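You operate a simulated robot arm through the tools that you are given. There is no shell and no other tool. Be economical: measure what you need, move in short steps, check, and stop when the job is done.

The job below is to be done with a simulated two-armed robot. You get a single attempt, and the scene is never put back.

Task
Open the grey drawer, put the white gauge block from the inside of the grey drawer on top of the purple wiping pad and shut the drawer again. Push the yellow cupboard door shut. Close the green drawer. Close the drawer of hopper two. Take the blue rimmed pot and put it on the flat blue plate. Open the orange drawer, take the yellow brush on the packing bench and put it away in the inside of the orange drawer and shut the drawer again. Do these in any order. Set down upright: blue rimmed pot.
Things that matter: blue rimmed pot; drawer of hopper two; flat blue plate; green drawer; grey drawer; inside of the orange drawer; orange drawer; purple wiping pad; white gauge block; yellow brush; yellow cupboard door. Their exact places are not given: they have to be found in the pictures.

Only the result counts: the job must be done as asked and must still hold three seconds after the hand-in. Knocking over, shifting, dropping, spilling or breaking anything else fails it.

Robot
Two 7-joint arms with two-finger parallel grippers on one trunk, on a base that drives. Base frame: it is fixed to the floor where the robot stands at the start and does not move with it; the origin is under the middle of the robot, x ahead of it, y to its left, z up. Lengths are in m, angles in degrees, forces in N, time in s.
The left shoulder is at the start at [0.06, 0.189, 1.078], the right one opposite. With the tool pointing down near the work surface each hand reaches from about 0.1 to 0.36 m from the robot's upright axis, wherever it stands, measured 20 degrees to its own side. Places, roughly: blue rimmed pot [-5.75, 0, 0.5]; drawer of hopper two [-5.7, 0.3, 0.6]; flat blue plate [-3, 1.5, 0.75]; green drawer [-1.5, 0, 0.6]; grey drawer [0.6, -0.1, 0.6]; inside of the orange drawer [0.4, -0.7, 0.7]; orange drawer [0.4, -0.7, 0.7]; purple wiping pad (12x7x6 cm) [-1.5, 3, 0.9]; white gauge block [0.5, 0, 0.5]; yellow brush (15x5x7 cm) [-8.1, 0.3, 0.8]; yellow cupboard door [-0.1, -1.1, 0.3]. Payload 3.43 kg a hand.
Tool frame (each hand has its own): the origin (TCP) lies between the finger pads and is the grasp point; the fingertips stand 0.03 m ahead of it; z points along the fingers, y is the line along which they close. Largest opening 0.094 m; finger width 0.028, thickness 0.01; the body of the gripper, 0.05 by 0.096 m, starts 0.055 m behind the TCP.
Orientation is told as [roll, pitch, yaw] about the base's x, y, z axes, in that order, counted from this pose: with the fingers straight down and closing along the base's y, the tool's x points along the base's -x, its y along +y and its z along -z.

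Tools
- The arms move only by the tool send_rows. It takes "left_commands", "right_commands" or both (then of equal length, played together; a hand with none holds still); each is a list of rows, each a list of 3 entries, a list of its own where there are three numbers: the shift along the base's x, y, z in units of 40 mm (1.0 is 40 mm), then the turn, a rotation vector about the base's x, y, z in units of 6 degrees (1.0 is 6 degrees), then the finger opening in m, from 0 to 0.094. In form: [[[dx, dy, dz], [rx, ry, rz], fingers], ...]. A call has 1 to 12 rows; each row shifts and turns the commanded pose from where the row before left it. A call with a number of a shift or a turn outside -1 to 1 is refused whole. A row lasts 0.2 s, in which the tool goes at most 0.05 m and 8.6 degrees; a call with a longer step from one row to the next is refused whole, and so is a gripper value outside its range. Where a pose cannot be reached the arm comes as near as it can. A force on the tool above 40 N (or 10 N above the force at the start of the call, whichever is more), or a blocked arm, ends the call early, and 0.2 s more pass. The fingers move at their own pace (about 0.153 m/s each) and stop on an object; they squeeze with about 43 N. The grip force told is the motor's: it shows also when the fingers shut on nothing. Time passes only in rows, and 0.2 s behind the last, so rows that do not move let the fingers close. It gives the time, the measured TCP pose, the force on the tool (base axes), the opening and the grip force at its end, in the units of the frame above (readings bear some noise), with the torque about the TCP (base axes, N m) and any sound that the robot's microphone picked up.
- Cameras (640 x 400 px; columns grow to the right, rows downward): "scene" is now at [-0.035, -0.0601, 1.6141]; the picture's right is [-0.88, -0.48, 0.00], its down [-0.45, 0.82, -0.36] and it looks along [0.17, -0.32, -0.93] (base axes); focal length 293 px, centre (320, 200). "left" rides on the left gripper at [0.076, -0.014, -0.102] in its tool frame; the picture's right is [0.18, 0.98, 0.00], its down [-0.75, 0.14, -0.64] and it looks along [-0.63, 0.12, 0.77] (tool axes); focal length 243 px, centre (320, 200). "right" rides on the right gripper at [0.076, 0.014, -0.102] in its tool frame; the picture's right is [-0.18, 0.98, 0.00], its down [-0.75, -0.14, -0.64] and it looks along [-0.63, -0.12, 0.77] (tool axes); focal length 243 px, centre (320, 200).
- camera(camera): a new picture of that camera. The clock stands still meanwhile.
- move_column(by): slides the trunk up (or, below 0, down) by that many m; the arms and the scene camera ride with it, the base frame stays. It gives what a move gives, with no picture.
- roll_base(legs): drives the robot by 1 to 6 legs, each [ahead, left, turn to the left] in m, m and degrees, along the robot's own axes; the way and the turn of a leg run together, so that a leg with both is an arc; at most 1.5 m and 180 degrees a leg. The arms and the cameras ride along, it lands a little off, and it stops where it bumps. It gives what a move gives.
- aim_head(pan, tilt): turns the head with the scene camera to pan (to the left, within 86 degrees either way) and tilt (down, from -29 to 69), counted from straight ahead of the robot. It gives what a move gives.
- pixel_to_xyz(camera, pixels): for up to 12 pixels [column, row] of the newest picture of that camera ("zoom" is the newest enlarged one), the place [x, y, z] in the base frame of the surface seen there, good to about 0.002 m, but the place of the scene camera against the robot may be out by one fixed shift of up to 0.018 m in any direction. The clock stands still meanwhile.
- enlarge(camera, box): a new picture of the part [left, top, right, bottom] of that camera's present view, enlarged. The clock stands still meanwhile.
- close_job(): hands the job in; it is judged then, once.

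Keep the steps short. Do not move on a guess: measure, check each grasp and each placing, and mend mistakes. In all there are 131 turns and 154 pictures (those below and enlarged ones count). Leave the grippers open and the arms clear of the work at the hand-in unless told otherwise, and finish with a single line.

The tools are called after "Call:" as a command line: name --argument value ..., lists and objects as JSON in quotes. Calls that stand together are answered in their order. send_rows: Moves the arms, as the interface text tells. Its arguments: {"type":"object","properties":{"left_commands":{"type":"array","items":{"type":"array"}},"right_commands":{"type":"array","items":{"type":"array"}}},"required":[]} The other tools are called the same way: move_column (by) slides the trunk up or down; roll_base (legs) drives the base; aim_head (pan, tilt) turns the head that bears the scene camera; camera (camera) takes a picture; pixel_to_xyz (camera, pixels) gives the place of the surface under pixels of a picture; enlarge (camera, box) takes an enlarged picture of a part of a camera's view; close_job () hands the job in.

At the start:

```text
time: 0.0
left_position: [0.4131, -0.014, 0.9142]
left_tcp_rot: [0.0, 0.0, 0.0]
left_force: [0.5, 0.0, 0.0]
left_wrist_torque: [0.02, 0.0, 0.01]
left_grip_width: 0.094
left_gripper_force: 0.0
right_position: [0.2837, -0.2996, 0.9825]
right_tcp_rot: [0.1, 0.0, 0.0]
right_force: [-0.4, 0.0, 0.9]
right_wrist_torque: [0.01, 0.0, 0.02]
right_grip_width: 0.0938
right_gripper_force: 0.1
trunk travel left (down, up): [-0.75, 0.24]
robot x, y, heading: [-0.0003, -0.0008, 0.2]
head pan, tilt: [-61.4, 68.8]
```

scene: 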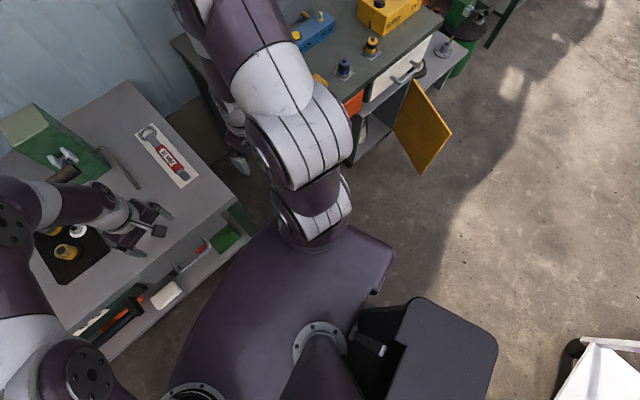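
right: 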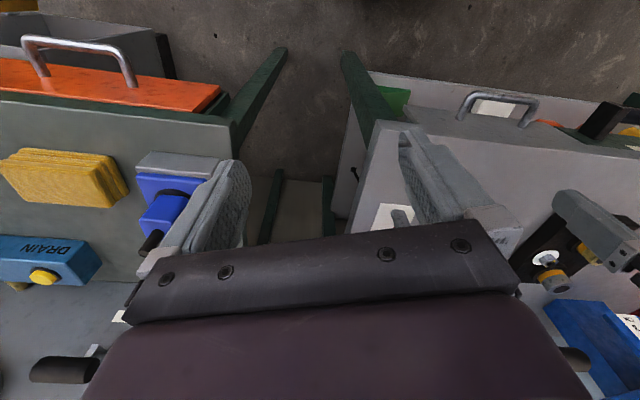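
left: 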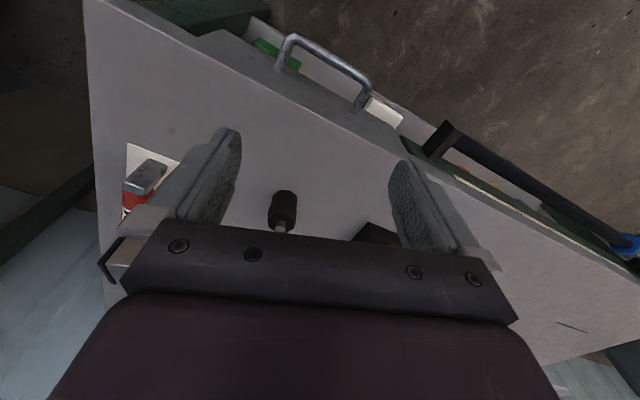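

I see the arms over a grey bench. First I look around with the head to find things.

Call:
aim_head --pan 0 --tilt 45

Call:
camera --camera "scene"

Call:
aim_head --pan -60 --tilt 35

Call:
camera --camera "scene"

Call:
aim_head --pan 80 --tilt 25

Call:
camera --camera "scene"

```text
time: 1.3
left_position: [0.4129, -0.0157, 0.9155]
left_tcp_rot: [0.1, 0.0, 0.1]
left_force: [-0.4, -0.1, -0.3]
left_wrist_torque: [0.0, 0.01, 0.0]
left_grip_width: 0.0941
left_gripper_force: 0.1
right_position: [0.2846, -0.2986, 0.9822]
right_tcp_rot: [0.0, 0.0, 0.0]
right_force: [0.5, -0.5, 0.5]
right_wrist_torque: [0.02, 0.01, 0.02]
right_grip_width: 0.094
right_gripper_force: 0.1
trunk travel left (down, up): [-0.75, 0.24]
robot x, y, heading: [-0.0012, 0.0011, 0.1]
head pan, tilt: [0.0, 45.0]
```

```text
150 pictures are left
```

scene: 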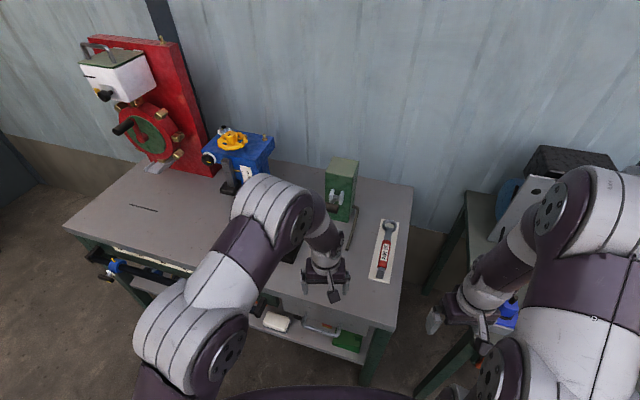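

```text
time: 2.6
left_position: [0.4118, -0.0135, 0.9154]
left_tcp_rot: [0.0, 0.0, 0.0]
left_force: [-0.2, 1.3, -0.1]
left_wrist_torque: [-0.05, 0.0, 0.0]
left_grip_width: 0.0943
left_gripper_force: 0.1
right_position: [0.285, -0.2998, 0.9815]
right_tcp_rot: [0.0, 0.0, 0.0]
right_force: [0.3, -0.3, 0.7]
right_wrist_torque: [0.01, 0.01, 0.04]
right_grip_width: 0.0936
right_gripper_force: 0.0
trunk travel left (down, up): [-0.75, 0.24]
robot x, y, heading: [0.001, -0.0, 0.1]
head pan, tilt: [-60.0, 35.0]
```

```text
149 pictures are left
```

scene: 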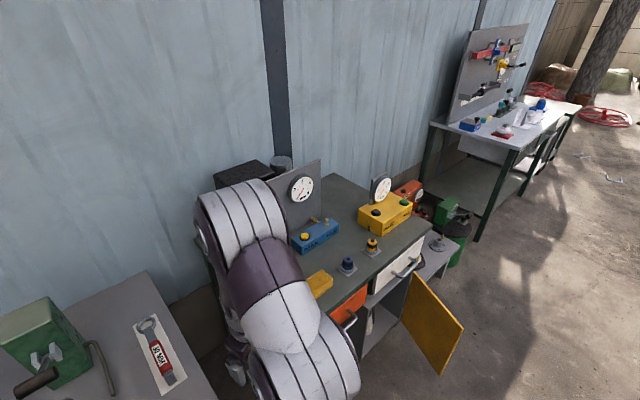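

```text
time: 4.8
left_position: [0.4132, -0.0139, 0.9144]
left_tcp_rot: [0.0, 0.0, 0.0]
left_force: [0.8, -0.5, -0.1]
left_wrist_torque: [0.05, 0.05, -0.01]
left_grip_width: 0.0941
left_gripper_force: 0.1
right_position: [0.2839, -0.2998, 0.982]
right_tcp_rot: [0.0, 0.0, 0.0]
right_force: [0.1, -0.3, -0.1]
right_wrist_torque: [0.01, 0.02, 0.01]
right_grip_width: 0.094
right_gripper_force: 0.0
trunk travel left (down, up): [-0.75, 0.24]
robot x, y, heading: [0.0011, 0.0008, -0.5]
head pan, tilt: [80.0, 25.0]
```

```text
148 pictures are left
```

scene: 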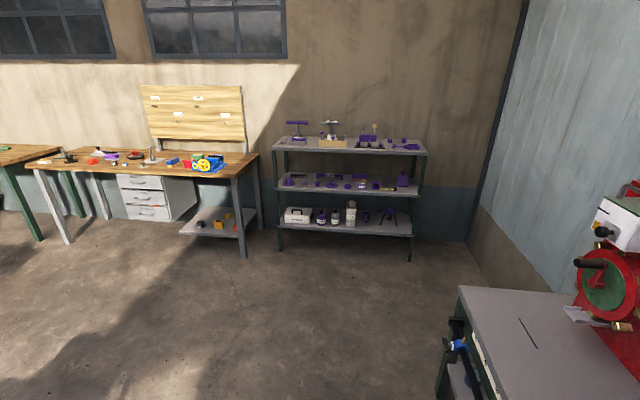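

I see the front bench, the orange/yellow-door bench at right, and more furniture to the left. Now I look further to both sides for room to back off.

Call:
aim_head --pan -86 --tilt 40

Call:
camera --camera "scene"

Call:
pixel_to_xyz --camera "scene" --pixels '[[320, 200], [480, 330], [560, 250], [500, 150], [300, 330], [600, 100], [380, 200], [240, 200]]'

Call:
aim_head --pan 86 --tilt 45

Call:
camera --camera "scene"

Call:
pixel_to_xyz --camera "scene" --pixels '[[320, 200], [480, 330], [560, 250], [500, 150], [300, 330], [100, 100]]'

```text
time: 7.4
left_position: [0.4138, -0.0148, 0.9138]
left_tcp_rot: [0.0, -0.1, -0.1]
left_force: [0.0, -0.4, 0.3]
left_wrist_torque: [0.0, 0.0, 0.0]
left_grip_width: 0.0943
left_gripper_force: 0.2
right_position: [0.2837, -0.3001, 0.9824]
right_tcp_rot: [0.0, 0.0, 0.0]
right_force: [0.0, 0.0, 0.0]
right_wrist_torque: [-0.02, 0.0, 0.0]
right_grip_width: 0.094
right_gripper_force: 0.0
trunk travel left (down, up): [-0.75, 0.24]
robot x, y, heading: [-0.0002, 0.0006, -0.0]
head pan, tilt: [-85.9, 40.0]
```

```text
147 pictures are left
```

scene: 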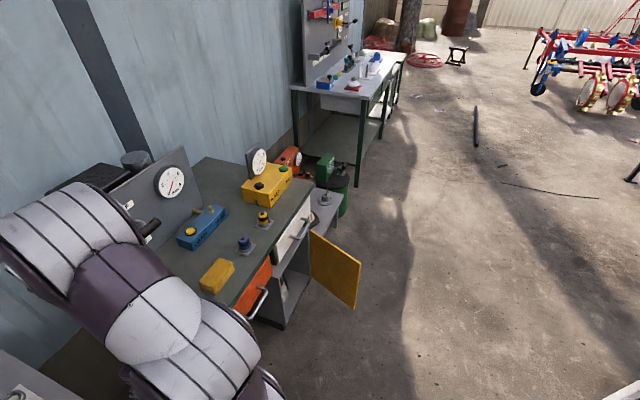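

```text
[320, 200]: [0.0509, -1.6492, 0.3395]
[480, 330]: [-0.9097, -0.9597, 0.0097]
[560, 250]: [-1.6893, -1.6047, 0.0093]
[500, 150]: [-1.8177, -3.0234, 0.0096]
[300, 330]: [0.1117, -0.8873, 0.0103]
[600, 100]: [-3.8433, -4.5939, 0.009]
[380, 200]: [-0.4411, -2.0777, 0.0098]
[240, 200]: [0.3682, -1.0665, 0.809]
```

```text
time: 10.0
left_position: [0.4124, -0.0145, 0.9138]
left_tcp_rot: [-0.1, 0.1, 0.1]
left_force: [0.0, 0.1, -0.9]
left_wrist_torque: [0.0, 0.0, 0.01]
left_grip_width: 0.094
left_gripper_force: 0.0
right_position: [0.2844, -0.2996, 0.9827]
right_tcp_rot: [0.1, -0.1, -0.1]
right_force: [-0.5, -0.3, 0.3]
right_wrist_torque: [-0.02, -0.01, -0.01]
right_grip_width: 0.0943
right_gripper_force: 0.1
trunk travel left (down, up): [-0.75, 0.24]
robot x, y, heading: [-0.0019, 0.0025, -0.1]
head pan, tilt: [85.9, 45.0]
```

```text
146 pictures are left
```

scene: 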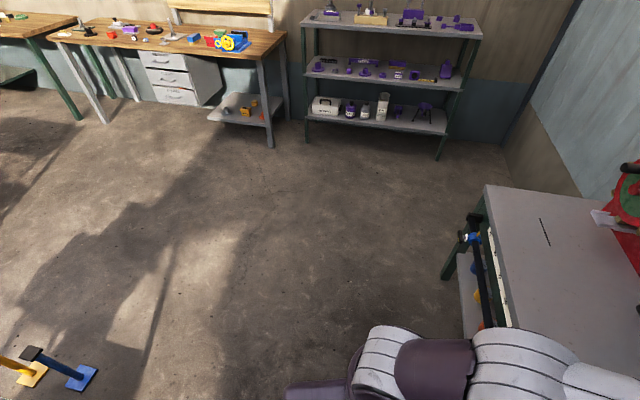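

```text
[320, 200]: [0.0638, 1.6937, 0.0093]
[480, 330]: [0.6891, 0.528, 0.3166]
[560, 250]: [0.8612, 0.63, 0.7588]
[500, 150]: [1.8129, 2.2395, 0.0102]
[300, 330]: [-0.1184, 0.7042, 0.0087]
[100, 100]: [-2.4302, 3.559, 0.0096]
```

I measure the grey drawer's handle and surroundings in the left and right wrist views from the start.

Call:
pixel_to_xyz --camera "left" --pixels '[[281, 62], [292, 42], [330, 62], [370, 85], [361, 105], [285, 80], [330, 110], [240, 60], [90, 5], [640, 270], [440, 140], [383, 112]]'

Call:
pixel_to_xyz --camera "right" --pixels '[[30, 42], [75, 42], [130, 85], [40, 75], [200, 90], [225, 120], [20, 110], [120, 200], [465, 100], [500, 97], [535, 100], [60, 160]]'

```text
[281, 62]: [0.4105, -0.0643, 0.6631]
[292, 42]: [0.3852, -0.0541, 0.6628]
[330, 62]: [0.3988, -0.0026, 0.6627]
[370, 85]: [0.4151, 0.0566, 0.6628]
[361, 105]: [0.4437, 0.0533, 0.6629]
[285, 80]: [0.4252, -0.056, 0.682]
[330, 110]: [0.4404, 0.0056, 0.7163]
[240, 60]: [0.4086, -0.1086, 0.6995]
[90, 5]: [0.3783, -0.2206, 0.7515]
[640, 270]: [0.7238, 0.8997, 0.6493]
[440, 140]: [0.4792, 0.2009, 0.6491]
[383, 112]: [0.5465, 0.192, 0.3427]
```

```text
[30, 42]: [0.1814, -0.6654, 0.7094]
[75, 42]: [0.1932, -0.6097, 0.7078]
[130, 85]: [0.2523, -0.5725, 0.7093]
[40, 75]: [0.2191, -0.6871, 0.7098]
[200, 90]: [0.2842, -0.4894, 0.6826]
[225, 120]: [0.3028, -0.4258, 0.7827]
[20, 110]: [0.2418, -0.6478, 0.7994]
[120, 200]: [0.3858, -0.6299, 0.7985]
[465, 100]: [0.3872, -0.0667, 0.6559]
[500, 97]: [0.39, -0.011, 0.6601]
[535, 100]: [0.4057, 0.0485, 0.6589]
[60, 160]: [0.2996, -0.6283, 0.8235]
```

The grey drawer handle bar runs (0.385,-0.055)–(0.415,0.057) at z 0.663, so the bench front is turned about -16°. I back off and turn to face it squarely, then look.

Call:
roll_base --legs '[[-0.25, 0, 0], [0, 0, -16]]'

Call:
aim_head --pan 0 --tilt 50

Call:
camera --camera "scene"

Call:
camera --camera "left"

```text
time: 12.7
left_position: [0.1413, -0.1267, 0.9141]
left_tcp_rot: [-0.1, -0.1, -15.9]
left_force: [0.1, 0.7, 0.4]
left_wrist_torque: [-0.01, 0.0, 0.03]
left_grip_width: 0.0939
left_gripper_force: 0.0
right_position: [-0.0605, -0.3659, 0.9817]
right_tcp_rot: [0.1, -0.1, -15.9]
right_force: [0.0, -0.3, -0.6]
right_wrist_torque: [0.01, -0.01, -0.03]
right_grip_width: 0.0942
right_gripper_force: 0.0
trunk travel left (down, up): [-0.75, 0.24]
robot x, y, heading: [-0.2507, 0.0005, -15.9]
head pan, tilt: [85.9, 45.0]
```

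```text
time: 14.3
left_position: [0.1403, -0.127, 0.915]
left_tcp_rot: [0.0, 0.1, -16.0]
left_force: [-0.9, 0.0, -1.0]
left_wrist_torque: [0.03, -0.02, 0.0]
left_grip_width: 0.0938
left_gripper_force: 0.1
right_position: [-0.0616, -0.3662, 0.9815]
right_tcp_rot: [0.0, 0.0, -16.0]
right_force: [0.0, -0.3, -0.4]
right_wrist_torque: [0.01, 0.0, 0.01]
right_grip_width: 0.0937
right_gripper_force: 0.0
trunk travel left (down, up): [-0.75, 0.24]
robot x, y, heading: [-0.2543, 0.0018, -16.2]
head pan, tilt: [0.0, 50.0]
```

```text
145 pictures are left
```

scene: 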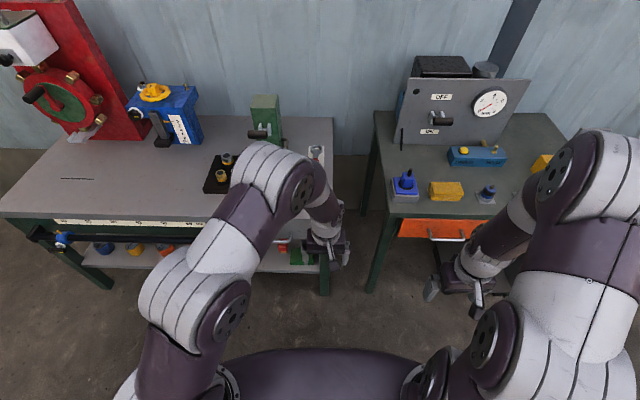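

```text
144 pictures are left
```

left: 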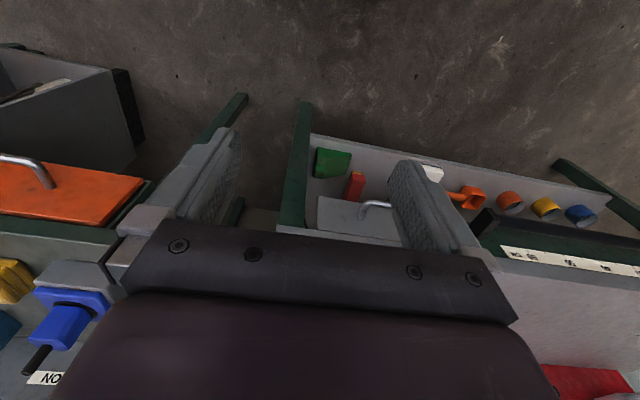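

The grey drawer's handle is in front at left of me. I lower the trunk 0.2 and turn the left hand to point forward with the fingers closing vertically, in front of the handle.

Call:
move_column --by -0.2

Call:
send_rows --left_commands '[[[0.27, 0.26, -0.08], [0.527, -0.952, -0.77], 0.094], [[0.27, 0.26, -0.08], [0.527, -0.952, -0.77], 0.094], [[0.27, 0.26, -0.08], [0.527, -0.952, -0.77], 0.094], [[0.27, 0.26, -0.08], [0.527, -0.952, -0.77], 0.094], [[0.27, 0.26, -0.08], [0.527, -0.952, -0.77], 0.094], [[0.27, 0.26, -0.08], [0.527, -0.952, -0.77], 0.094], [[0.27, 0.26, -0.08], [0.527, -0.952, -0.77], 0.094], [[0.27, 0.26, -0.08], [0.527, -0.952, -0.77], 0.094]]'

Call:
camera --camera "scene"

```text
time: 16.5
left_position: [0.1406, -0.1274, 0.7154]
left_tcp_rot: [0.0, 0.0, -16.1]
left_force: [0.2, -0.3, -0.5]
left_wrist_torque: [-0.02, -0.01, -0.02]
left_grip_width: 0.094
left_gripper_force: 0.0
right_position: [-0.061, -0.3649, 0.782]
right_tcp_rot: [0.1, 0.0, -15.9]
right_force: [-0.1, 0.8, -0.5]
right_wrist_torque: [0.01, -0.02, 0.03]
right_grip_width: 0.0942
right_gripper_force: 0.1
trunk travel left (down, up): [-0.55, 0.44]
robot x, y, heading: [-0.2521, -0.0001, -15.9]
head pan, tilt: [0.0, 50.0]
```

```text
time: 18.3
left_position: [0.2287, -0.0441, 0.6888]
left_tcp_rot: [48.6, -19.5, -64.5]
left_force: [-0.2, -0.8, -0.4]
left_wrist_torque: [0.0, -0.01, -0.01]
left_grip_width: 0.0941
left_gripper_force: 0.0
right_position: [-0.061, -0.3647, 0.7824]
right_tcp_rot: [-0.1, 0.0, -15.9]
right_force: [0.5, -0.2, 0.2]
right_wrist_torque: [0.0, -0.02, 0.01]
right_grip_width: 0.094
right_gripper_force: 0.1
trunk travel left (down, up): [-0.55, 0.44]
robot x, y, heading: [-0.2516, -0.0041, -16.1]
head pan, tilt: [0.0, 50.0]
```

```text
143 pictures are left
```

scene: 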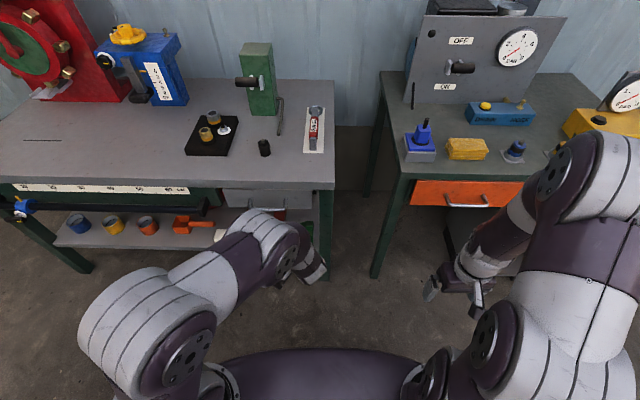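

The turn goes well; finishing it.

Call:
send_rows --left_commands '[[[0.27, 0.26, -0.08], [0.527, -0.952, -0.77], 0.094], [[0.27, 0.26, -0.08], [0.527, -0.952, -0.77], 0.094], [[0.27, 0.26, -0.08], [0.527, -0.952, -0.77], 0.094], [[0.27, 0.26, -0.08], [0.527, -0.952, -0.77], 0.094], [[0.27, 0.26, -0.08], [0.527, -0.952, -0.77], 0.094], [[0.27, 0.26, -0.08], [0.527, -0.952, -0.77], 0.094], [[0.27, 0.26, -0.08], [0.527, -0.952, -0.77], 0.094]]'

Call:
camera --camera "left"

Call:
camera --camera "scene"

```text
time: 19.9
left_position: [0.3901, -0.0417, 0.6913]
left_tcp_rot: [87.3, -1.9, -102.4]
left_force: [-27.4, 9.7, 11.2]
left_wrist_torque: [-0.76, -1.8, -0.22]
left_grip_width: 0.0939
left_gripper_force: 0.0
left hand out of reach, approached as far as the arm can: row 3, 4, 5, 6, 7
right_position: [-0.0609, -0.3652, 0.7814]
right_tcp_rot: [0.0, 0.0, -15.8]
right_force: [0.8, -0.5, -0.2]
right_wrist_torque: [0.01, 0.01, 0.01]
right_grip_width: 0.0937
right_gripper_force: 0.0
trunk travel left (down, up): [-0.55, 0.44]
robot x, y, heading: [-0.2545, -0.001, -15.9]
head pan, tilt: [0.0, 50.0]
stopped in row 7 (left hand): the force on the tool passed its limit (the readings are from after the stop); the commanded pose is now the measured one
```

```text
142 pictures are left
```

left: 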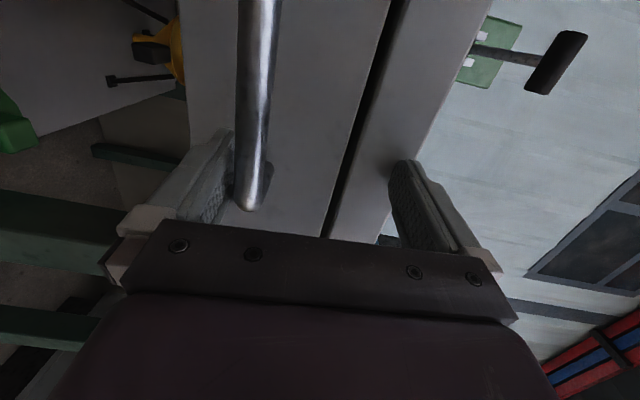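

```text
141 pictures are left
```

scene: 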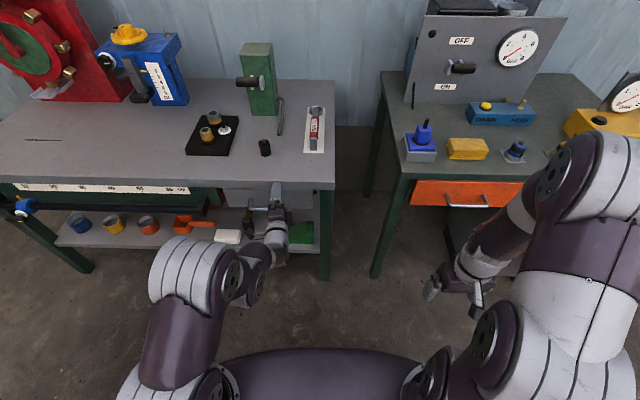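

The arm went as far as it could, with the bar between the fingers near the lower one, and the tips pressing on the drawer front. I back off 12 mm and lower the trunk 27 mm to centre the bar, then look.

Call:
roll_base --legs '[[-0.012, 0, 0]]'

Call:
move_column --by -0.027

Call:
camera --camera "left"

```text
time: 20.6
left_position: [0.3786, -0.0379, 0.6898]
left_tcp_rot: [87.1, -2.0, -102.3]
left_force: [1.2, -0.2, 0.1]
left_wrist_torque: [0.01, 0.02, 0.01]
left_grip_width: 0.0938
left_gripper_force: 0.0
right_position: [-0.0734, -0.3621, 0.7826]
right_tcp_rot: [0.0, -0.1, -15.8]
right_force: [-1.1, -0.5, 0.3]
right_wrist_torque: [0.0, 0.0, -0.01]
right_grip_width: 0.094
right_gripper_force: 0.1
trunk travel left (down, up): [-0.55, 0.44]
robot x, y, heading: [-0.2609, 0.0052, -15.9]
head pan, tilt: [0.0, 50.0]
```

```text
time: 21.4
left_position: [0.3809, -0.0388, 0.6639]
left_tcp_rot: [87.0, -1.9, -102.4]
left_force: [-0.2, -0.5, -0.7]
left_wrist_torque: [0.0, 0.0, 0.05]
left_grip_width: 0.0944
left_gripper_force: 0.0
right_position: [-0.0709, -0.3622, 0.7553]
right_tcp_rot: [0.0, 0.0, -15.8]
right_force: [-0.7, -0.3, -0.5]
right_wrist_torque: [0.01, 0.02, 0.0]
right_grip_width: 0.094
right_gripper_force: 0.0
trunk travel left (down, up): [-0.523, 0.467]
robot x, y, heading: [-0.266, 0.0028, -15.9]
head pan, tilt: [0.0, 50.0]
```

```text
140 pictures are left
```

left: 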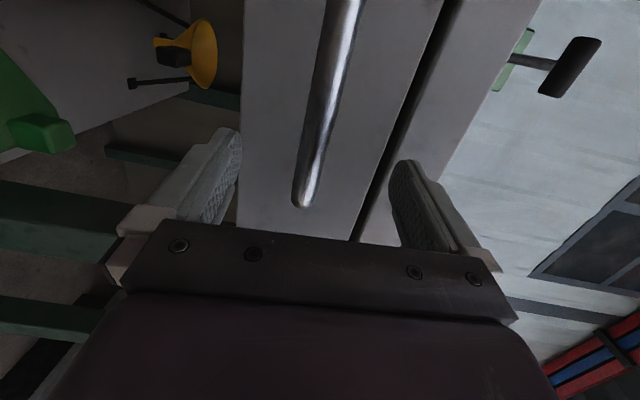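

Bar centred vertically but I'm near its right end; I shift the base left 30 mm and close.

Call:
roll_base --legs '[[0, 0.03, 0]]'

Call:
send_rows --left_commands '[[[0, 0, 0], [0, 0, 0], 0.0], [[0, 0, 0], [0, 0, 0], 0.0], [[0, 0, 0], [0, 0, 0], 0.0]]'

Call:
camera --camera "left"

```text
time: 22.2
left_position: [0.3889, -0.0096, 0.6631]
left_tcp_rot: [87.0, -2.0, -102.4]
left_force: [0.3, -0.1, -0.1]
left_wrist_torque: [0.02, 0.02, -0.03]
left_grip_width: 0.0942
left_gripper_force: 0.0
right_position: [-0.0638, -0.3335, 0.7553]
right_tcp_rot: [-0.1, 0.0, -15.8]
right_force: [0.4, 1.4, -0.2]
right_wrist_torque: [-0.04, 0.03, 0.0]
right_grip_width: 0.0941
right_gripper_force: 0.1
trunk travel left (down, up): [-0.523, 0.467]
robot x, y, heading: [-0.2526, 0.0319, -15.9]
head pan, tilt: [0.0, 50.0]
```

```text
time: 23.2
left_position: [0.3829, -0.0091, 0.6552]
left_tcp_rot: [85.9, -1.5, -102.5]
left_force: [-2.9, 1.8, -5.5]
left_wrist_torque: [0.92, -0.26, -0.5]
left_grip_width: 0.0152
left_gripper_force: 45.1
right_position: [-0.0642, -0.3336, 0.7545]
right_tcp_rot: [0.0, 0.1, -15.8]
right_force: [-0.5, 0.1, 0.5]
right_wrist_torque: [0.01, 0.01, 0.0]
right_grip_width: 0.094
right_gripper_force: 0.1
trunk travel left (down, up): [-0.523, 0.467]
robot x, y, heading: [-0.2557, 0.036, -15.5]
head pan, tilt: [0.0, 50.0]
stopped in row 3 (left hand): the force on the tool passed its limit (the readings are from after the stop); the commanded pose is now the measured one
```

```text
139 pictures are left
```

left: 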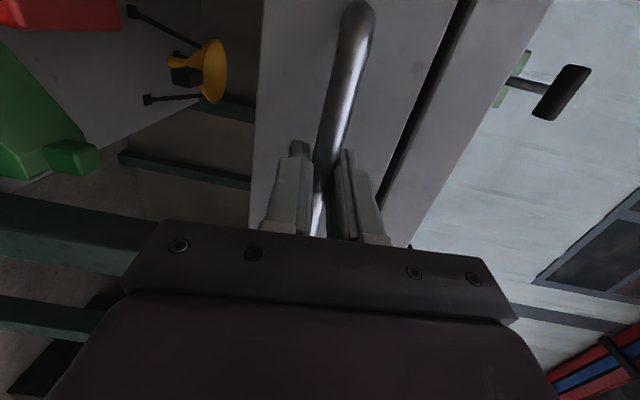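

The bar is gripped (15 mm). I pull the drawer open by driving back 0.2 m.

Call:
roll_base --legs '[[-0.2, 0, 0]]'

Call:
camera --camera "scene"

```text
time: 24.8
left_position: [0.1969, 0.047, 0.6566]
left_tcp_rot: [86.1, -1.9, -102.3]
left_force: [11.7, 32.1, -5.5]
left_wrist_torque: [1.3, -0.37, 0.49]
left_grip_width: 0.0143
left_gripper_force: 44.6
right_position: [-0.2541, -0.2775, 0.7568]
right_tcp_rot: [-0.2, -0.1, -15.8]
right_force: [0.3, 0.4, 0.6]
right_wrist_torque: [-0.01, -0.01, -0.01]
right_grip_width: 0.094
right_gripper_force: 0.0
trunk travel left (down, up): [-0.523, 0.467]
robot x, y, heading: [-0.4483, 0.0851, -15.8]
head pan, tilt: [0.0, 50.0]
```

```text
138 pictures are left
```

scene: 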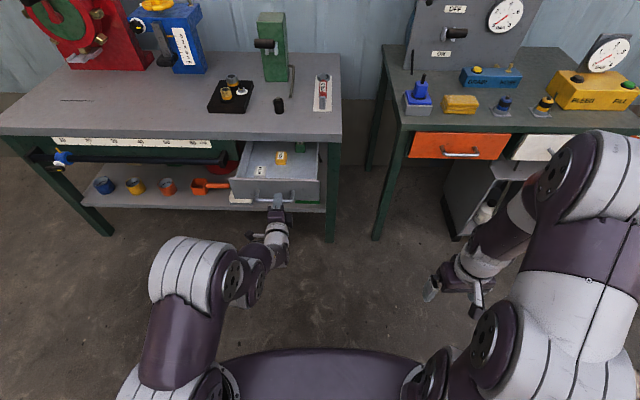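

The drawer is open. I enlarge its inside.

Call:
enlarge --camera "scene" --box '[220, 130, 340, 205]'

```text
5.33 times, centred on (280, 168) of scene
```

zoom: 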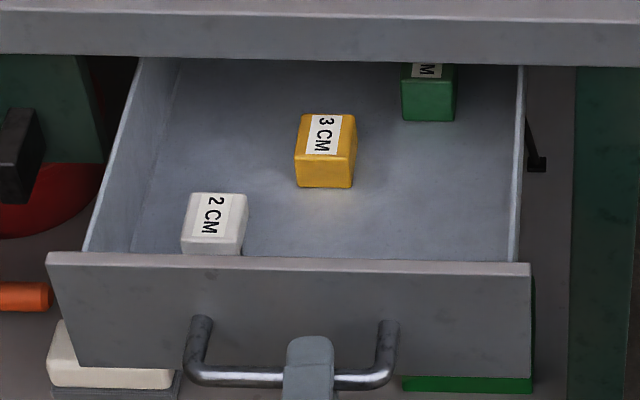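

The white 2 CM block sits at the front-left of the drawer. I measure it, the drawer rims and neighbours.

Call:
pixel_to_xyz --camera "zoom" --pixels '[[190, 197], [246, 197], [184, 234], [240, 236], [215, 218], [150, 258], [220, 262], [120, 170], [93, 235], [325, 135], [270, 215], [517, 200]]'

```text
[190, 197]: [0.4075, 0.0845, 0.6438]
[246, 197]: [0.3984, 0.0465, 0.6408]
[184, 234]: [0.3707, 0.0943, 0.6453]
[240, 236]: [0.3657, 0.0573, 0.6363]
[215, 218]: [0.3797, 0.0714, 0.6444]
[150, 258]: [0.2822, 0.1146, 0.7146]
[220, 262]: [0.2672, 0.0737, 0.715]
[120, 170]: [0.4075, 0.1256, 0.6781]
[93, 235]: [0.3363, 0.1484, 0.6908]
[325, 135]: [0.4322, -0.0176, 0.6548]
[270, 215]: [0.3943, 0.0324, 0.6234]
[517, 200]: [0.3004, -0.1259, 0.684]
```

Block centre about (0.386,0.070), top 0.644; drawer walls leave 4 cm at its left. I let go of the handle, back off, and turn the left hand back to pointing down.

Call:
send_rows --left_commands '[[[0, 0, 0], [0, 0, 0], 0.094], [[0, 0, 0], [0, 0, 0], 0.094]]'

Call:
roll_base --legs '[[-0.12, 0, 0]]'

Call:
move_column --by 0.2

Call:
send_rows --left_commands '[[[-0.2, -0.2, 0.1], [-0.527, 0.952, 0.77], 0.094], [[-0.2, -0.2, 0.1], [-0.527, 0.952, 0.77], 0.094], [[-0.2, -0.2, 0.1], [-0.527, 0.952, 0.77], 0.094], [[-0.2, -0.2, 0.1], [-0.527, 0.952, 0.77], 0.094], [[-0.2, -0.2, 0.1], [-0.527, 0.952, 0.77], 0.094], [[-0.2, -0.2, 0.1], [-0.527, 0.952, 0.77], 0.094], [[-0.2, -0.2, 0.1], [-0.527, 0.952, 0.77], 0.094], [[-0.2, -0.2, 0.1], [-0.527, 0.952, 0.77], 0.094], [[0, 0, 0.1], [-0.527, 0.952, 0.77], 0.094], [[0, 0, 0.1], [-0.527, 0.952, 0.77], 0.094], [[0, 0, 0.1], [-0.527, 0.952, 0.77], 0.094], [[0, 0, 0.1], [-0.527, 0.952, 0.77], 0.094]]'

```text
time: 25.4
left_position: [0.1938, 0.0448, 0.6562]
left_tcp_rot: [86.2, -1.7, -102.2]
left_force: [-0.6, 0.1, 0.2]
left_wrist_torque: [-0.01, -0.01, -0.01]
left_grip_width: 0.0941
left_gripper_force: 0.1
right_position: [-0.2546, -0.2796, 0.7539]
right_tcp_rot: [0.1, 0.0, -15.8]
right_force: [0.0, 0.0, 0.5]
right_wrist_torque: [0.01, -0.01, -0.04]
right_grip_width: 0.0941
right_gripper_force: 0.0
trunk travel left (down, up): [-0.523, 0.467]
robot x, y, heading: [-0.4485, 0.0875, -15.7]
head pan, tilt: [0.0, 50.0]
```

```text
time: 26.6
left_position: [0.0801, 0.08, 0.6568]
left_tcp_rot: [86.2, -1.7, -102.3]
left_force: [-0.5, 0.2, 0.1]
left_wrist_torque: [-0.01, 0.01, 0.01]
left_grip_width: 0.0939
left_gripper_force: 0.1
right_position: [-0.3683, -0.2472, 0.7546]
right_tcp_rot: [0.1, -0.2, -15.7]
right_force: [-0.7, -1.0, 0.2]
right_wrist_torque: [-0.04, 0.02, 0.0]
right_grip_width: 0.0937
right_gripper_force: 0.1
trunk travel left (down, up): [-0.523, 0.467]
robot x, y, heading: [-0.5607, 0.1154, -15.6]
head pan, tilt: [0.0, 50.0]
```

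```text
time: 28.8
left_position: [0.0791, 0.0783, 0.8563]
left_tcp_rot: [86.2, -1.7, -102.2]
left_force: [0.4, 0.2, -0.8]
left_wrist_torque: [0.0, 0.02, 0.01]
left_grip_width: 0.0941
left_gripper_force: 0.1
right_position: [-0.3676, -0.247, 0.9552]
right_tcp_rot: [-0.1, -0.1, -15.7]
right_force: [0.5, 1.1, -0.1]
right_wrist_torque: [0.0, 0.0, 0.02]
right_grip_width: 0.0939
right_gripper_force: 0.1
trunk travel left (down, up): [-0.723, 0.267]
robot x, y, heading: [-0.5608, 0.1144, -15.5]
head pan, tilt: [0.0, 50.0]
```

```text
time: 31.4
left_position: [0.018, 0.015, 0.9041]
left_tcp_rot: [11.2, -8.7, -29.0]
left_force: [0.6, 1.1, -0.5]
left_wrist_torque: [-0.02, -0.05, 0.0]
left_grip_width: 0.0941
left_gripper_force: 0.1
right_position: [-0.3686, -0.2468, 0.9542]
right_tcp_rot: [0.0, 0.0, -15.8]
right_force: [-0.2, 1.4, 0.7]
right_wrist_torque: [0.02, 0.01, 0.03]
right_grip_width: 0.094
right_gripper_force: 0.1
trunk travel left (down, up): [-0.723, 0.267]
robot x, y, heading: [-0.5599, 0.118, -15.5]
head pan, tilt: [0.0, 50.0]
```

Nearly down again; I finish the turn and set the hand to the left side, then drive 0.40 m ahead to bring it over the block.

Call:
send_rows --left_commands '[[[-0.103, 0.823, 0], [-0.4, 0.69, 0.72], 0.06], [[-0.103, 0.823, 0], [-0.4, 0.69, 0.72], 0.06], [[-0.103, 0.823, 0], [-0.4, 0.69, 0.72], 0.06], [[-0.103, 0.823, 0], [0, 0, 0], 0.06], [[-0.103, 0.823, 0], [0, 0, 0], 0.06]]'

Call:
roll_base --legs '[[0.4, 0, 0]]'

Call:
camera --camera "left"

```text
time: 32.6
left_position: [-0.0032, 0.1804, 0.9048]
left_tcp_rot: [0.1, 0.1, -15.1]
left_force: [0.7, -0.2, -0.1]
left_wrist_torque: [-0.01, 0.02, 0.03]
left_grip_width: 0.0597
left_gripper_force: 0.1
right_position: [-0.368, -0.248, 0.9535]
right_tcp_rot: [0.0, 0.1, -15.6]
right_force: [0.4, -0.2, 0.4]
right_wrist_torque: [0.0, -0.01, 0.01]
right_grip_width: 0.0943
right_gripper_force: 0.1
trunk travel left (down, up): [-0.723, 0.267]
robot x, y, heading: [-0.5633, 0.1172, -15.8]
head pan, tilt: [0.0, 50.0]
```

```text
time: 35.1
left_position: [0.3796, 0.0608, 0.9035]
left_tcp_rot: [0.1, 0.2, -15.9]
left_force: [-0.1, 0.9, 0.0]
left_wrist_torque: [0.0, -0.02, -0.02]
left_grip_width: 0.0599
left_gripper_force: 0.1
right_position: [0.0097, -0.3613, 0.9549]
right_tcp_rot: [0.0, 0.1, -16.5]
right_force: [0.4, 0.2, -0.3]
right_wrist_torque: [0.04, 0.0, -0.02]
right_grip_width: 0.0941
right_gripper_force: 0.1
trunk travel left (down, up): [-0.723, 0.267]
robot x, y, heading: [-0.1773, 0.0043, -16.6]
head pan, tilt: [0.0, 50.0]
```

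```text
136 pictures are left
```

left: 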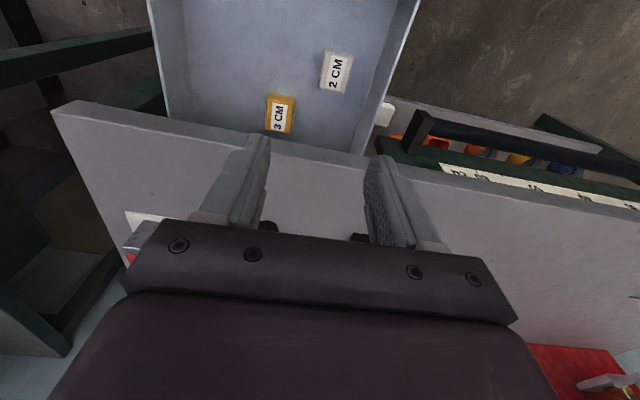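

The block is seen at about (337,73). I measure with the wrist camera.

Call:
pixel_to_xyz --camera "left" --pixels '[[325, 53], [352, 56], [346, 93], [321, 90], [337, 73], [375, 85], [280, 103], [300, 90], [395, 80], [345, 153], [280, 143]]'

```text
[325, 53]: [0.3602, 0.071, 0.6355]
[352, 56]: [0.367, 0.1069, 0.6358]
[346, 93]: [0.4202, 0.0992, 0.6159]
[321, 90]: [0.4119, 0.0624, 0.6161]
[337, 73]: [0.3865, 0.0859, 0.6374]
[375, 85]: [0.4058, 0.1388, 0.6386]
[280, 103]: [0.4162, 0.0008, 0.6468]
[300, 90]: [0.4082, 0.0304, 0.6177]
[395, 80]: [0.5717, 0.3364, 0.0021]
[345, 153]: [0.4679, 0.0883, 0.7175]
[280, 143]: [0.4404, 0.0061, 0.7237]
```

Block top centre (0.387,0.086,0.637), floor 0.617. I line up and go down to z 0.72, then check.

Call:
send_rows --left_commands '[[[0.037, 0.126, -0.9], [0, 0, 0], 0.06], [[0.037, 0.126, -0.9], [0, 0, 0], 0.06], [[0.037, 0.126, -0.9], [0, 0, 0], 0.06], [[0.037, 0.126, -0.9], [0, 0, 0], 0.06], [[0.037, 0.126, -0.9], [0, 0, 0], 0.06], [[0, 0, 0], [0, 0, 0], 0.06]]'

Call:
camera --camera "left"

```text
time: 36.5
left_position: [0.3856, 0.0879, 0.7249]
left_tcp_rot: [0.0, 0.1, -15.9]
left_force: [-0.4, 0.9, -0.1]
left_wrist_torque: [-0.04, 0.0, 0.0]
left_grip_width: 0.0598
left_gripper_force: 0.0
right_position: [0.0095, -0.3605, 0.9549]
right_tcp_rot: [0.0, 0.0, -16.5]
right_force: [0.3, -0.2, -0.6]
right_wrist_torque: [-0.03, -0.02, -0.04]
right_grip_width: 0.0941
right_gripper_force: 0.1
trunk travel left (down, up): [-0.723, 0.267]
robot x, y, heading: [-0.1767, 0.0082, -16.5]
head pan, tilt: [0.0, 50.0]
```

```text
135 pictures are left
```

left: 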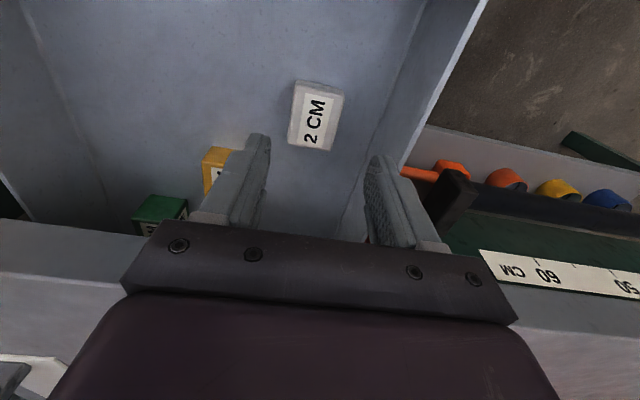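

Call:
pixel_to_xyz --camera "left" --pixels '[[299, 84], [340, 96], [329, 146], [291, 140], [315, 118], [420, 60], [475, 30], [370, 130]]'

```text
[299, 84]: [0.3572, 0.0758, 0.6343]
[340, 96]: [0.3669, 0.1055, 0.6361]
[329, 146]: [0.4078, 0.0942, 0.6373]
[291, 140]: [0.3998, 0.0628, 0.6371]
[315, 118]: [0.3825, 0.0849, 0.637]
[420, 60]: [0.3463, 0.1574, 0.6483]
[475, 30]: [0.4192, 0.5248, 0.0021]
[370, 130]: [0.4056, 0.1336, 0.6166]
```

Block centre (0.383,0.085), aligned with the fingers. I go down to z 0.651 and close.

Call:
send_rows --left_commands '[[[-0.03, -0.04, -0.92], [0, 0, 0], 0.06], [[-0.03, -0.04, -0.9], [0, 0, 0], 0.06], [[0, 0, 0], [0, 0, 0], 0.06], [[0, 0, 0], [0, 0, 0], 0.0], [[0, 0, 0], [0, 0, 0], 0.0], [[0, 0, 0], [0, 0, 0], 0.0]]'

```text
time: 37.9
left_position: [0.3843, 0.0838, 0.6531]
left_tcp_rot: [0.0, 0.2, -15.8]
left_force: [-0.1, -0.3, -0.7]
left_wrist_torque: [-0.02, 0.02, 0.04]
left_grip_width: 0.0393
left_gripper_force: 42.9
right_position: [0.0097, -0.3594, 0.9557]
right_tcp_rot: [0.0, 0.0, -16.5]
right_force: [-1.0, 0.7, -0.5]
right_wrist_torque: [0.03, 0.02, 0.01]
right_grip_width: 0.0943
right_gripper_force: 0.1
trunk travel left (down, up): [-0.723, 0.267]
robot x, y, heading: [-0.1741, 0.0081, -16.2]
head pan, tilt: [0.0, 50.0]
```

Gripped at 39 mm. I lift it 0.25 m and look.

Call:
send_rows --left_commands '[[[0, 0, 0.9], [0, 0, 0], 0.0], [[0, 0, 0.9], [0, 0, 0], 0.0], [[0, 0, 0.9], [0, 0, 0], 0.0], [[0, 0, 0.9], [0, 0, 0], 0.0], [[0, 0, 0.9], [0, 0, 0], 0.0], [[0, 0, 0.9], [0, 0, 0], 0.0], [[0, 0, 0.9], [0, 0, 0], 0.0]]'

Call:
camera --camera "left"

Call:
camera --camera "scene"

```text
time: 39.5
left_position: [0.3852, 0.0787, 0.9027]
left_tcp_rot: [0.1, 0.1, -15.8]
left_force: [0.2, 0.0, -1.1]
left_wrist_torque: [-0.02, -0.05, 0.03]
left_grip_width: 0.0001
left_gripper_force: 32.8
right_position: [0.0095, -0.361, 0.9543]
right_tcp_rot: [0.0, 0.1, -16.5]
right_force: [-0.2, 0.2, -0.9]
right_wrist_torque: [-0.01, -0.02, 0.02]
right_grip_width: 0.0939
right_gripper_force: 0.1
trunk travel left (down, up): [-0.723, 0.267]
robot x, y, heading: [-0.1757, 0.0036, -16.7]
head pan, tilt: [0.0, 50.0]
```

```text
134 pictures are left
```

left: 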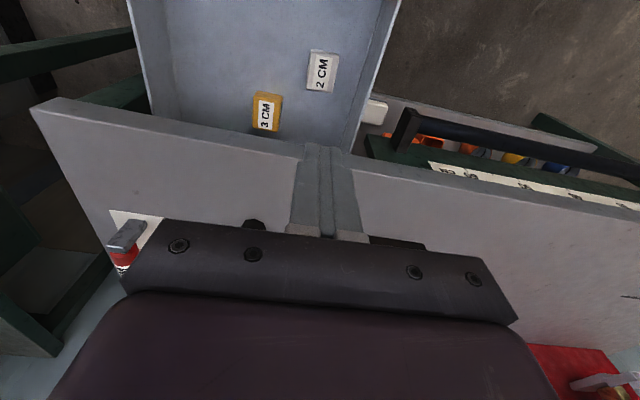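

```text
133 pictures are left
```

scene: 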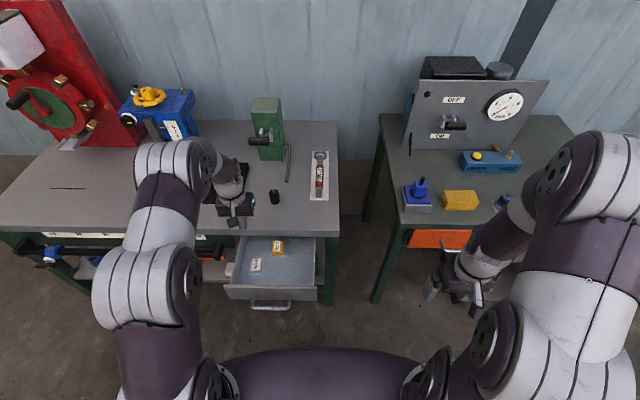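

The block slipped out: my grip was too shallow. I re-measure it and go deeper.

Call:
pixel_to_xyz --camera "left" --pixels '[[311, 52], [339, 55], [333, 89], [307, 87], [322, 71], [290, 80], [350, 95], [285, 40]]'

Call:
enlarge --camera "left" --box '[240, 20, 400, 120]'

Call:
pixel_to_xyz --camera "zoom" --pixels '[[285, 130], [393, 138], [368, 255], [270, 248], [325, 190], [280, 278], [365, 287], [200, 200], [440, 290]]'

```text
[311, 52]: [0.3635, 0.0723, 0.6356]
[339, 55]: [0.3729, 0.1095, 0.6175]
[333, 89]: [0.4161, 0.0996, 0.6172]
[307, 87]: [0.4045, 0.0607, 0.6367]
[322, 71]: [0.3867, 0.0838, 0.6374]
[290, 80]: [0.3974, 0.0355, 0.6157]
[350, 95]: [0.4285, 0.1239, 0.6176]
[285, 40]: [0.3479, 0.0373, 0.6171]
```

```text
4.00 times, centred on (320, 70) of left
```

zoom: 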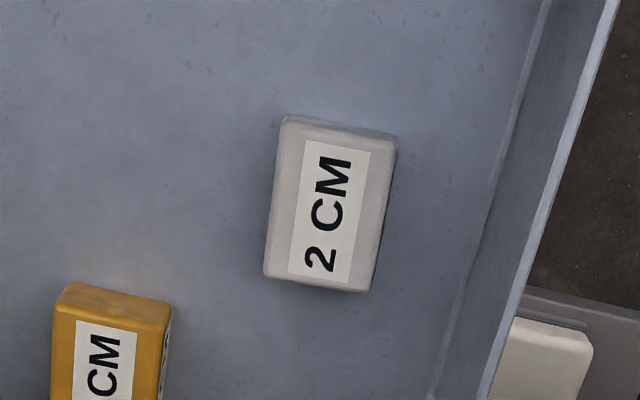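

```text
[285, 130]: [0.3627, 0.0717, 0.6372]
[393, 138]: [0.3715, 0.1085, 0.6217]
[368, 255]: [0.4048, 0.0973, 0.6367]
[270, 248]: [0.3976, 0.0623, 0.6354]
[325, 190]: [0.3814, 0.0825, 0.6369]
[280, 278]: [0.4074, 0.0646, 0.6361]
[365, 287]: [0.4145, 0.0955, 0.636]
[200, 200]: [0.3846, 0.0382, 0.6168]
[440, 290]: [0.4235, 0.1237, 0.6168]
```

Block centre (0.387,0.084). I go down deeper so the tips nearly touch the drawer floor, then close.

Call:
send_rows --left_commands '[[[0.05, 0.12, -0.9], [0, 0, 0], 0.06], [[0, 0, -0.9], [0, 0, 0], 0.06], [[0, 0, -0.9], [0, 0, 0], 0.06], [[0, 0, -0.9], [0, 0, 0], 0.06], [[0, 0, -0.9], [0, 0, 0], 0.06], [[0, 0, -0.9], [0, 0, 0], 0.06], [[0, 0, -0.8], [0, 0, 0], 0.06], [[0, 0, -0.17], [0, 0, 0], 0.06], [[0, 0, -0.06], [0, 0, 0], 0.06], [[0, 0, 0], [0, 0, 0], 0.06]]'

Call:
camera --camera "left"

```text
time: 41.7
left_position: [0.3878, 0.0879, 0.6469]
left_tcp_rot: [0.1, 0.2, -15.9]
left_force: [0.0, 0.0, 1.2]
left_wrist_torque: [0.01, 0.04, -0.04]
left_grip_width: 0.0602
left_gripper_force: 0.0
right_position: [0.0093, -0.3592, 0.9544]
right_tcp_rot: [0.0, 0.0, -16.5]
right_force: [0.0, 0.2, -0.1]
right_wrist_torque: [0.02, 0.0, -0.03]
right_grip_width: 0.0941
right_gripper_force: 0.0
trunk travel left (down, up): [-0.723, 0.267]
robot x, y, heading: [-0.1798, 0.0065, -16.6]
head pan, tilt: [0.0, 50.0]
```

```text
131 pictures are left
```

left: 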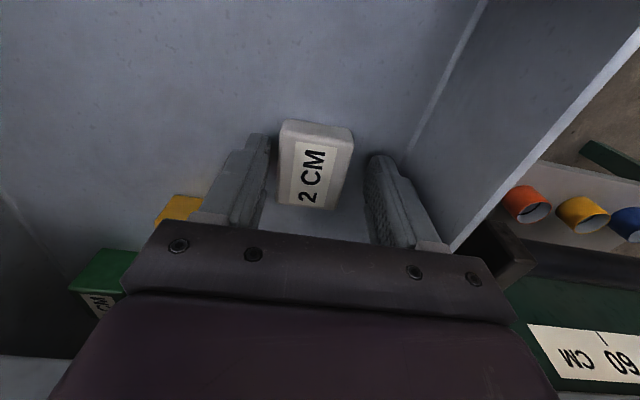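

I check the fingertip positions against the block.

Call:
pixel_to_xyz --camera "left" --pixels '[[257, 140], [376, 160], [265, 165], [372, 185], [285, 125], [350, 135], [330, 207], [283, 200], [312, 165], [250, 165], [390, 175]]'

```text
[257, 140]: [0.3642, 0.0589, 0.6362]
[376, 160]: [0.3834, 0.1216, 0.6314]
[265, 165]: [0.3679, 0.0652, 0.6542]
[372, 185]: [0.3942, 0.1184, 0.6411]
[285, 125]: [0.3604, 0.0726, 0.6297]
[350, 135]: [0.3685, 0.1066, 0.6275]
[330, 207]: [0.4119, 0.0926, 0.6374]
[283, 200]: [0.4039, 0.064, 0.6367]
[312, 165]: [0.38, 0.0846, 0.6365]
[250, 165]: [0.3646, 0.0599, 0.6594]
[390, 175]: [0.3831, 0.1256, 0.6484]
```

Well placed. I close, then lift slowly a little.

Call:
send_rows --left_commands '[[[0, 0, 0], [0, 0, 0], 0.03], [[0, 0, 0], [0, 0, 0], 0.03], [[0, 0, 0], [0, 0, 0], 0.03], [[0, 0, 0.1], [0, 0, 0], 0.03], [[0, 0, 0.3], [0, 0, 0], 0.03], [[0, 0, 0.3], [0, 0, 0], 0.03], [[0, 0, 0.3], [0, 0, 0], 0.03]]'

Call:
camera --camera "left"

```text
time: 43.3
left_position: [0.3873, 0.0876, 0.6875]
left_tcp_rot: [0.1, 0.1, -15.9]
left_force: [0.0, -0.1, -0.9]
left_wrist_torque: [0.0, -0.01, -0.02]
left_grip_width: 0.0392
left_gripper_force: 42.2
right_position: [0.0094, -0.3609, 0.9555]
right_tcp_rot: [0.0, 0.0, -16.4]
right_force: [-0.6, 0.6, -0.2]
right_wrist_torque: [0.03, 0.0, 0.0]
right_grip_width: 0.0939
right_gripper_force: 0.0
trunk travel left (down, up): [-0.723, 0.267]
robot x, y, heading: [-0.1765, 0.0049, -16.3]
head pan, tilt: [0.0, 50.0]
```

```text
130 pictures are left
```

left: 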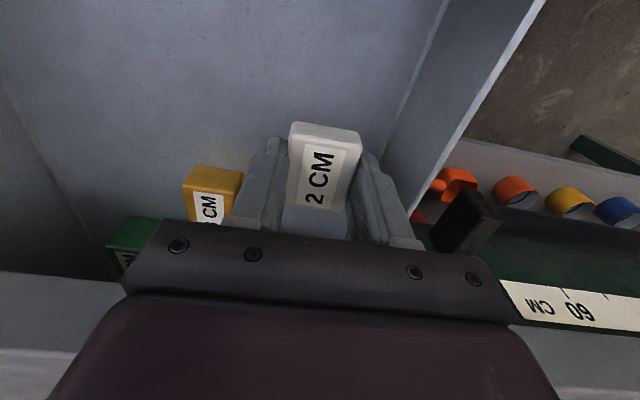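

The block is held firmly. I lift it gently and draw the left hand back toward me, clear of the bench.

Call:
send_rows --left_commands '[[[0, 0, 0.6], [0, 0, 0], 0.03], [[0, 0, 0.7], [0, 0, 0], 0.03], [[0, 0, 0.7], [0, 0, 0], 0.03], [[0, 0, 0.7], [0, 0, 0], 0.03], [[0, 0, 0.7], [0, 0, 0], 0.03], [[0, 0, 0.7], [0, 0, 0], 0.03], [[-0.75, 0.21, 0.5], [0, 0, 0], 0.03], [[-0.75, 0.21, 0.5], [0, 0, 0], 0.03], [[-0.75, 0.21, 0.3], [0, 0, 0], 0.03], [[-0.75, 0.21, 0.3], [0, 0, 0], 0.03], [[-0.75, 0.21, 0], [0, 0, 0], 0.03], [[-0.75, 0.21, 0], [0, 0, 0], 0.03]]'

Call:
roll_base --legs '[[0, 0.36, 0]]'

Call:
camera --camera "scene"

Call:
camera --camera "right"

```text
time: 45.9
left_position: [0.2063, 0.1396, 0.9154]
left_tcp_rot: [0.1, 0.1, -15.8]
left_force: [-0.1, -0.2, -1.1]
left_wrist_torque: [0.02, -0.02, -0.02]
left_grip_width: 0.0391
left_gripper_force: 43.4
right_position: [0.0089, -0.3602, 0.9539]
right_tcp_rot: [-0.1, -0.1, -16.4]
right_force: [0.1, 0.3, 0.5]
right_wrist_torque: [0.03, -0.02, 0.02]
right_grip_width: 0.094
right_gripper_force: 0.0
trunk travel left (down, up): [-0.723, 0.267]
robot x, y, heading: [-0.1756, 0.0112, -16.2]
head pan, tilt: [0.0, 50.0]
```

```text
time: 48.2
left_position: [0.3132, 0.4805, 0.9167]
left_tcp_rot: [0.1, 0.2, -16.5]
left_force: [-0.8, 1.7, -0.9]
left_wrist_torque: [-0.01, 0.04, -0.01]
left_grip_width: 0.0392
left_gripper_force: 43.5
right_position: [0.1101, -0.0159, 0.9554]
right_tcp_rot: [0.1, -0.1, -17.1]
right_force: [0.4, -0.1, 0.7]
right_wrist_torque: [0.0, -0.05, 0.01]
right_grip_width: 0.0941
right_gripper_force: 0.1
trunk travel left (down, up): [-0.723, 0.267]
robot x, y, heading: [-0.0709, 0.355, -17.2]
head pan, tilt: [0.0, 50.0]
```

```text
129 pictures are left
```

scene: 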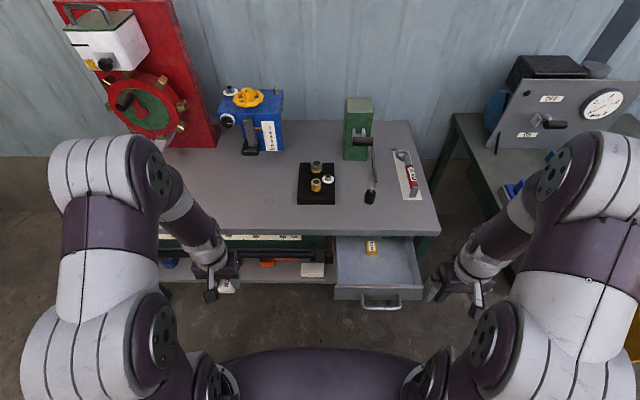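

```text
128 pictures are left
```

right: 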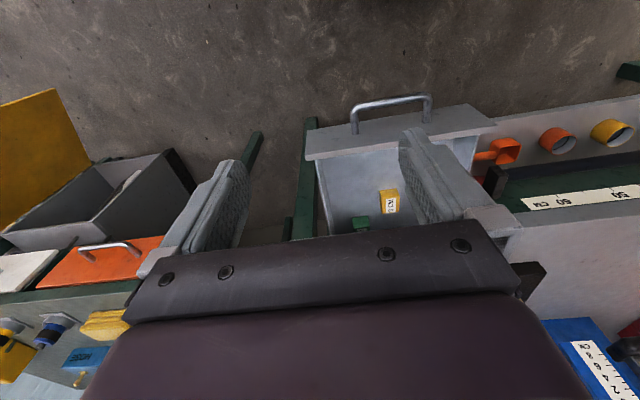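

Block still held. The open drawer's handle is visible to the right camera at (357,107)–(430,97). I measure it.

Call:
pixel_to_xyz --camera "right" --pixels '[[356, 108], [392, 102], [428, 97], [375, 150], [430, 118], [356, 132], [310, 150], [490, 125]]'

```text
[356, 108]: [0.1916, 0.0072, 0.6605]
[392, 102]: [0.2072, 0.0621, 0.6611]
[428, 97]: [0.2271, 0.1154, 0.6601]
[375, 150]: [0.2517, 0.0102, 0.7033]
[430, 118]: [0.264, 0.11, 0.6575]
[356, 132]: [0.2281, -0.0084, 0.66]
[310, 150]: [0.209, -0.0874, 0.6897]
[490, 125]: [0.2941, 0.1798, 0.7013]
```

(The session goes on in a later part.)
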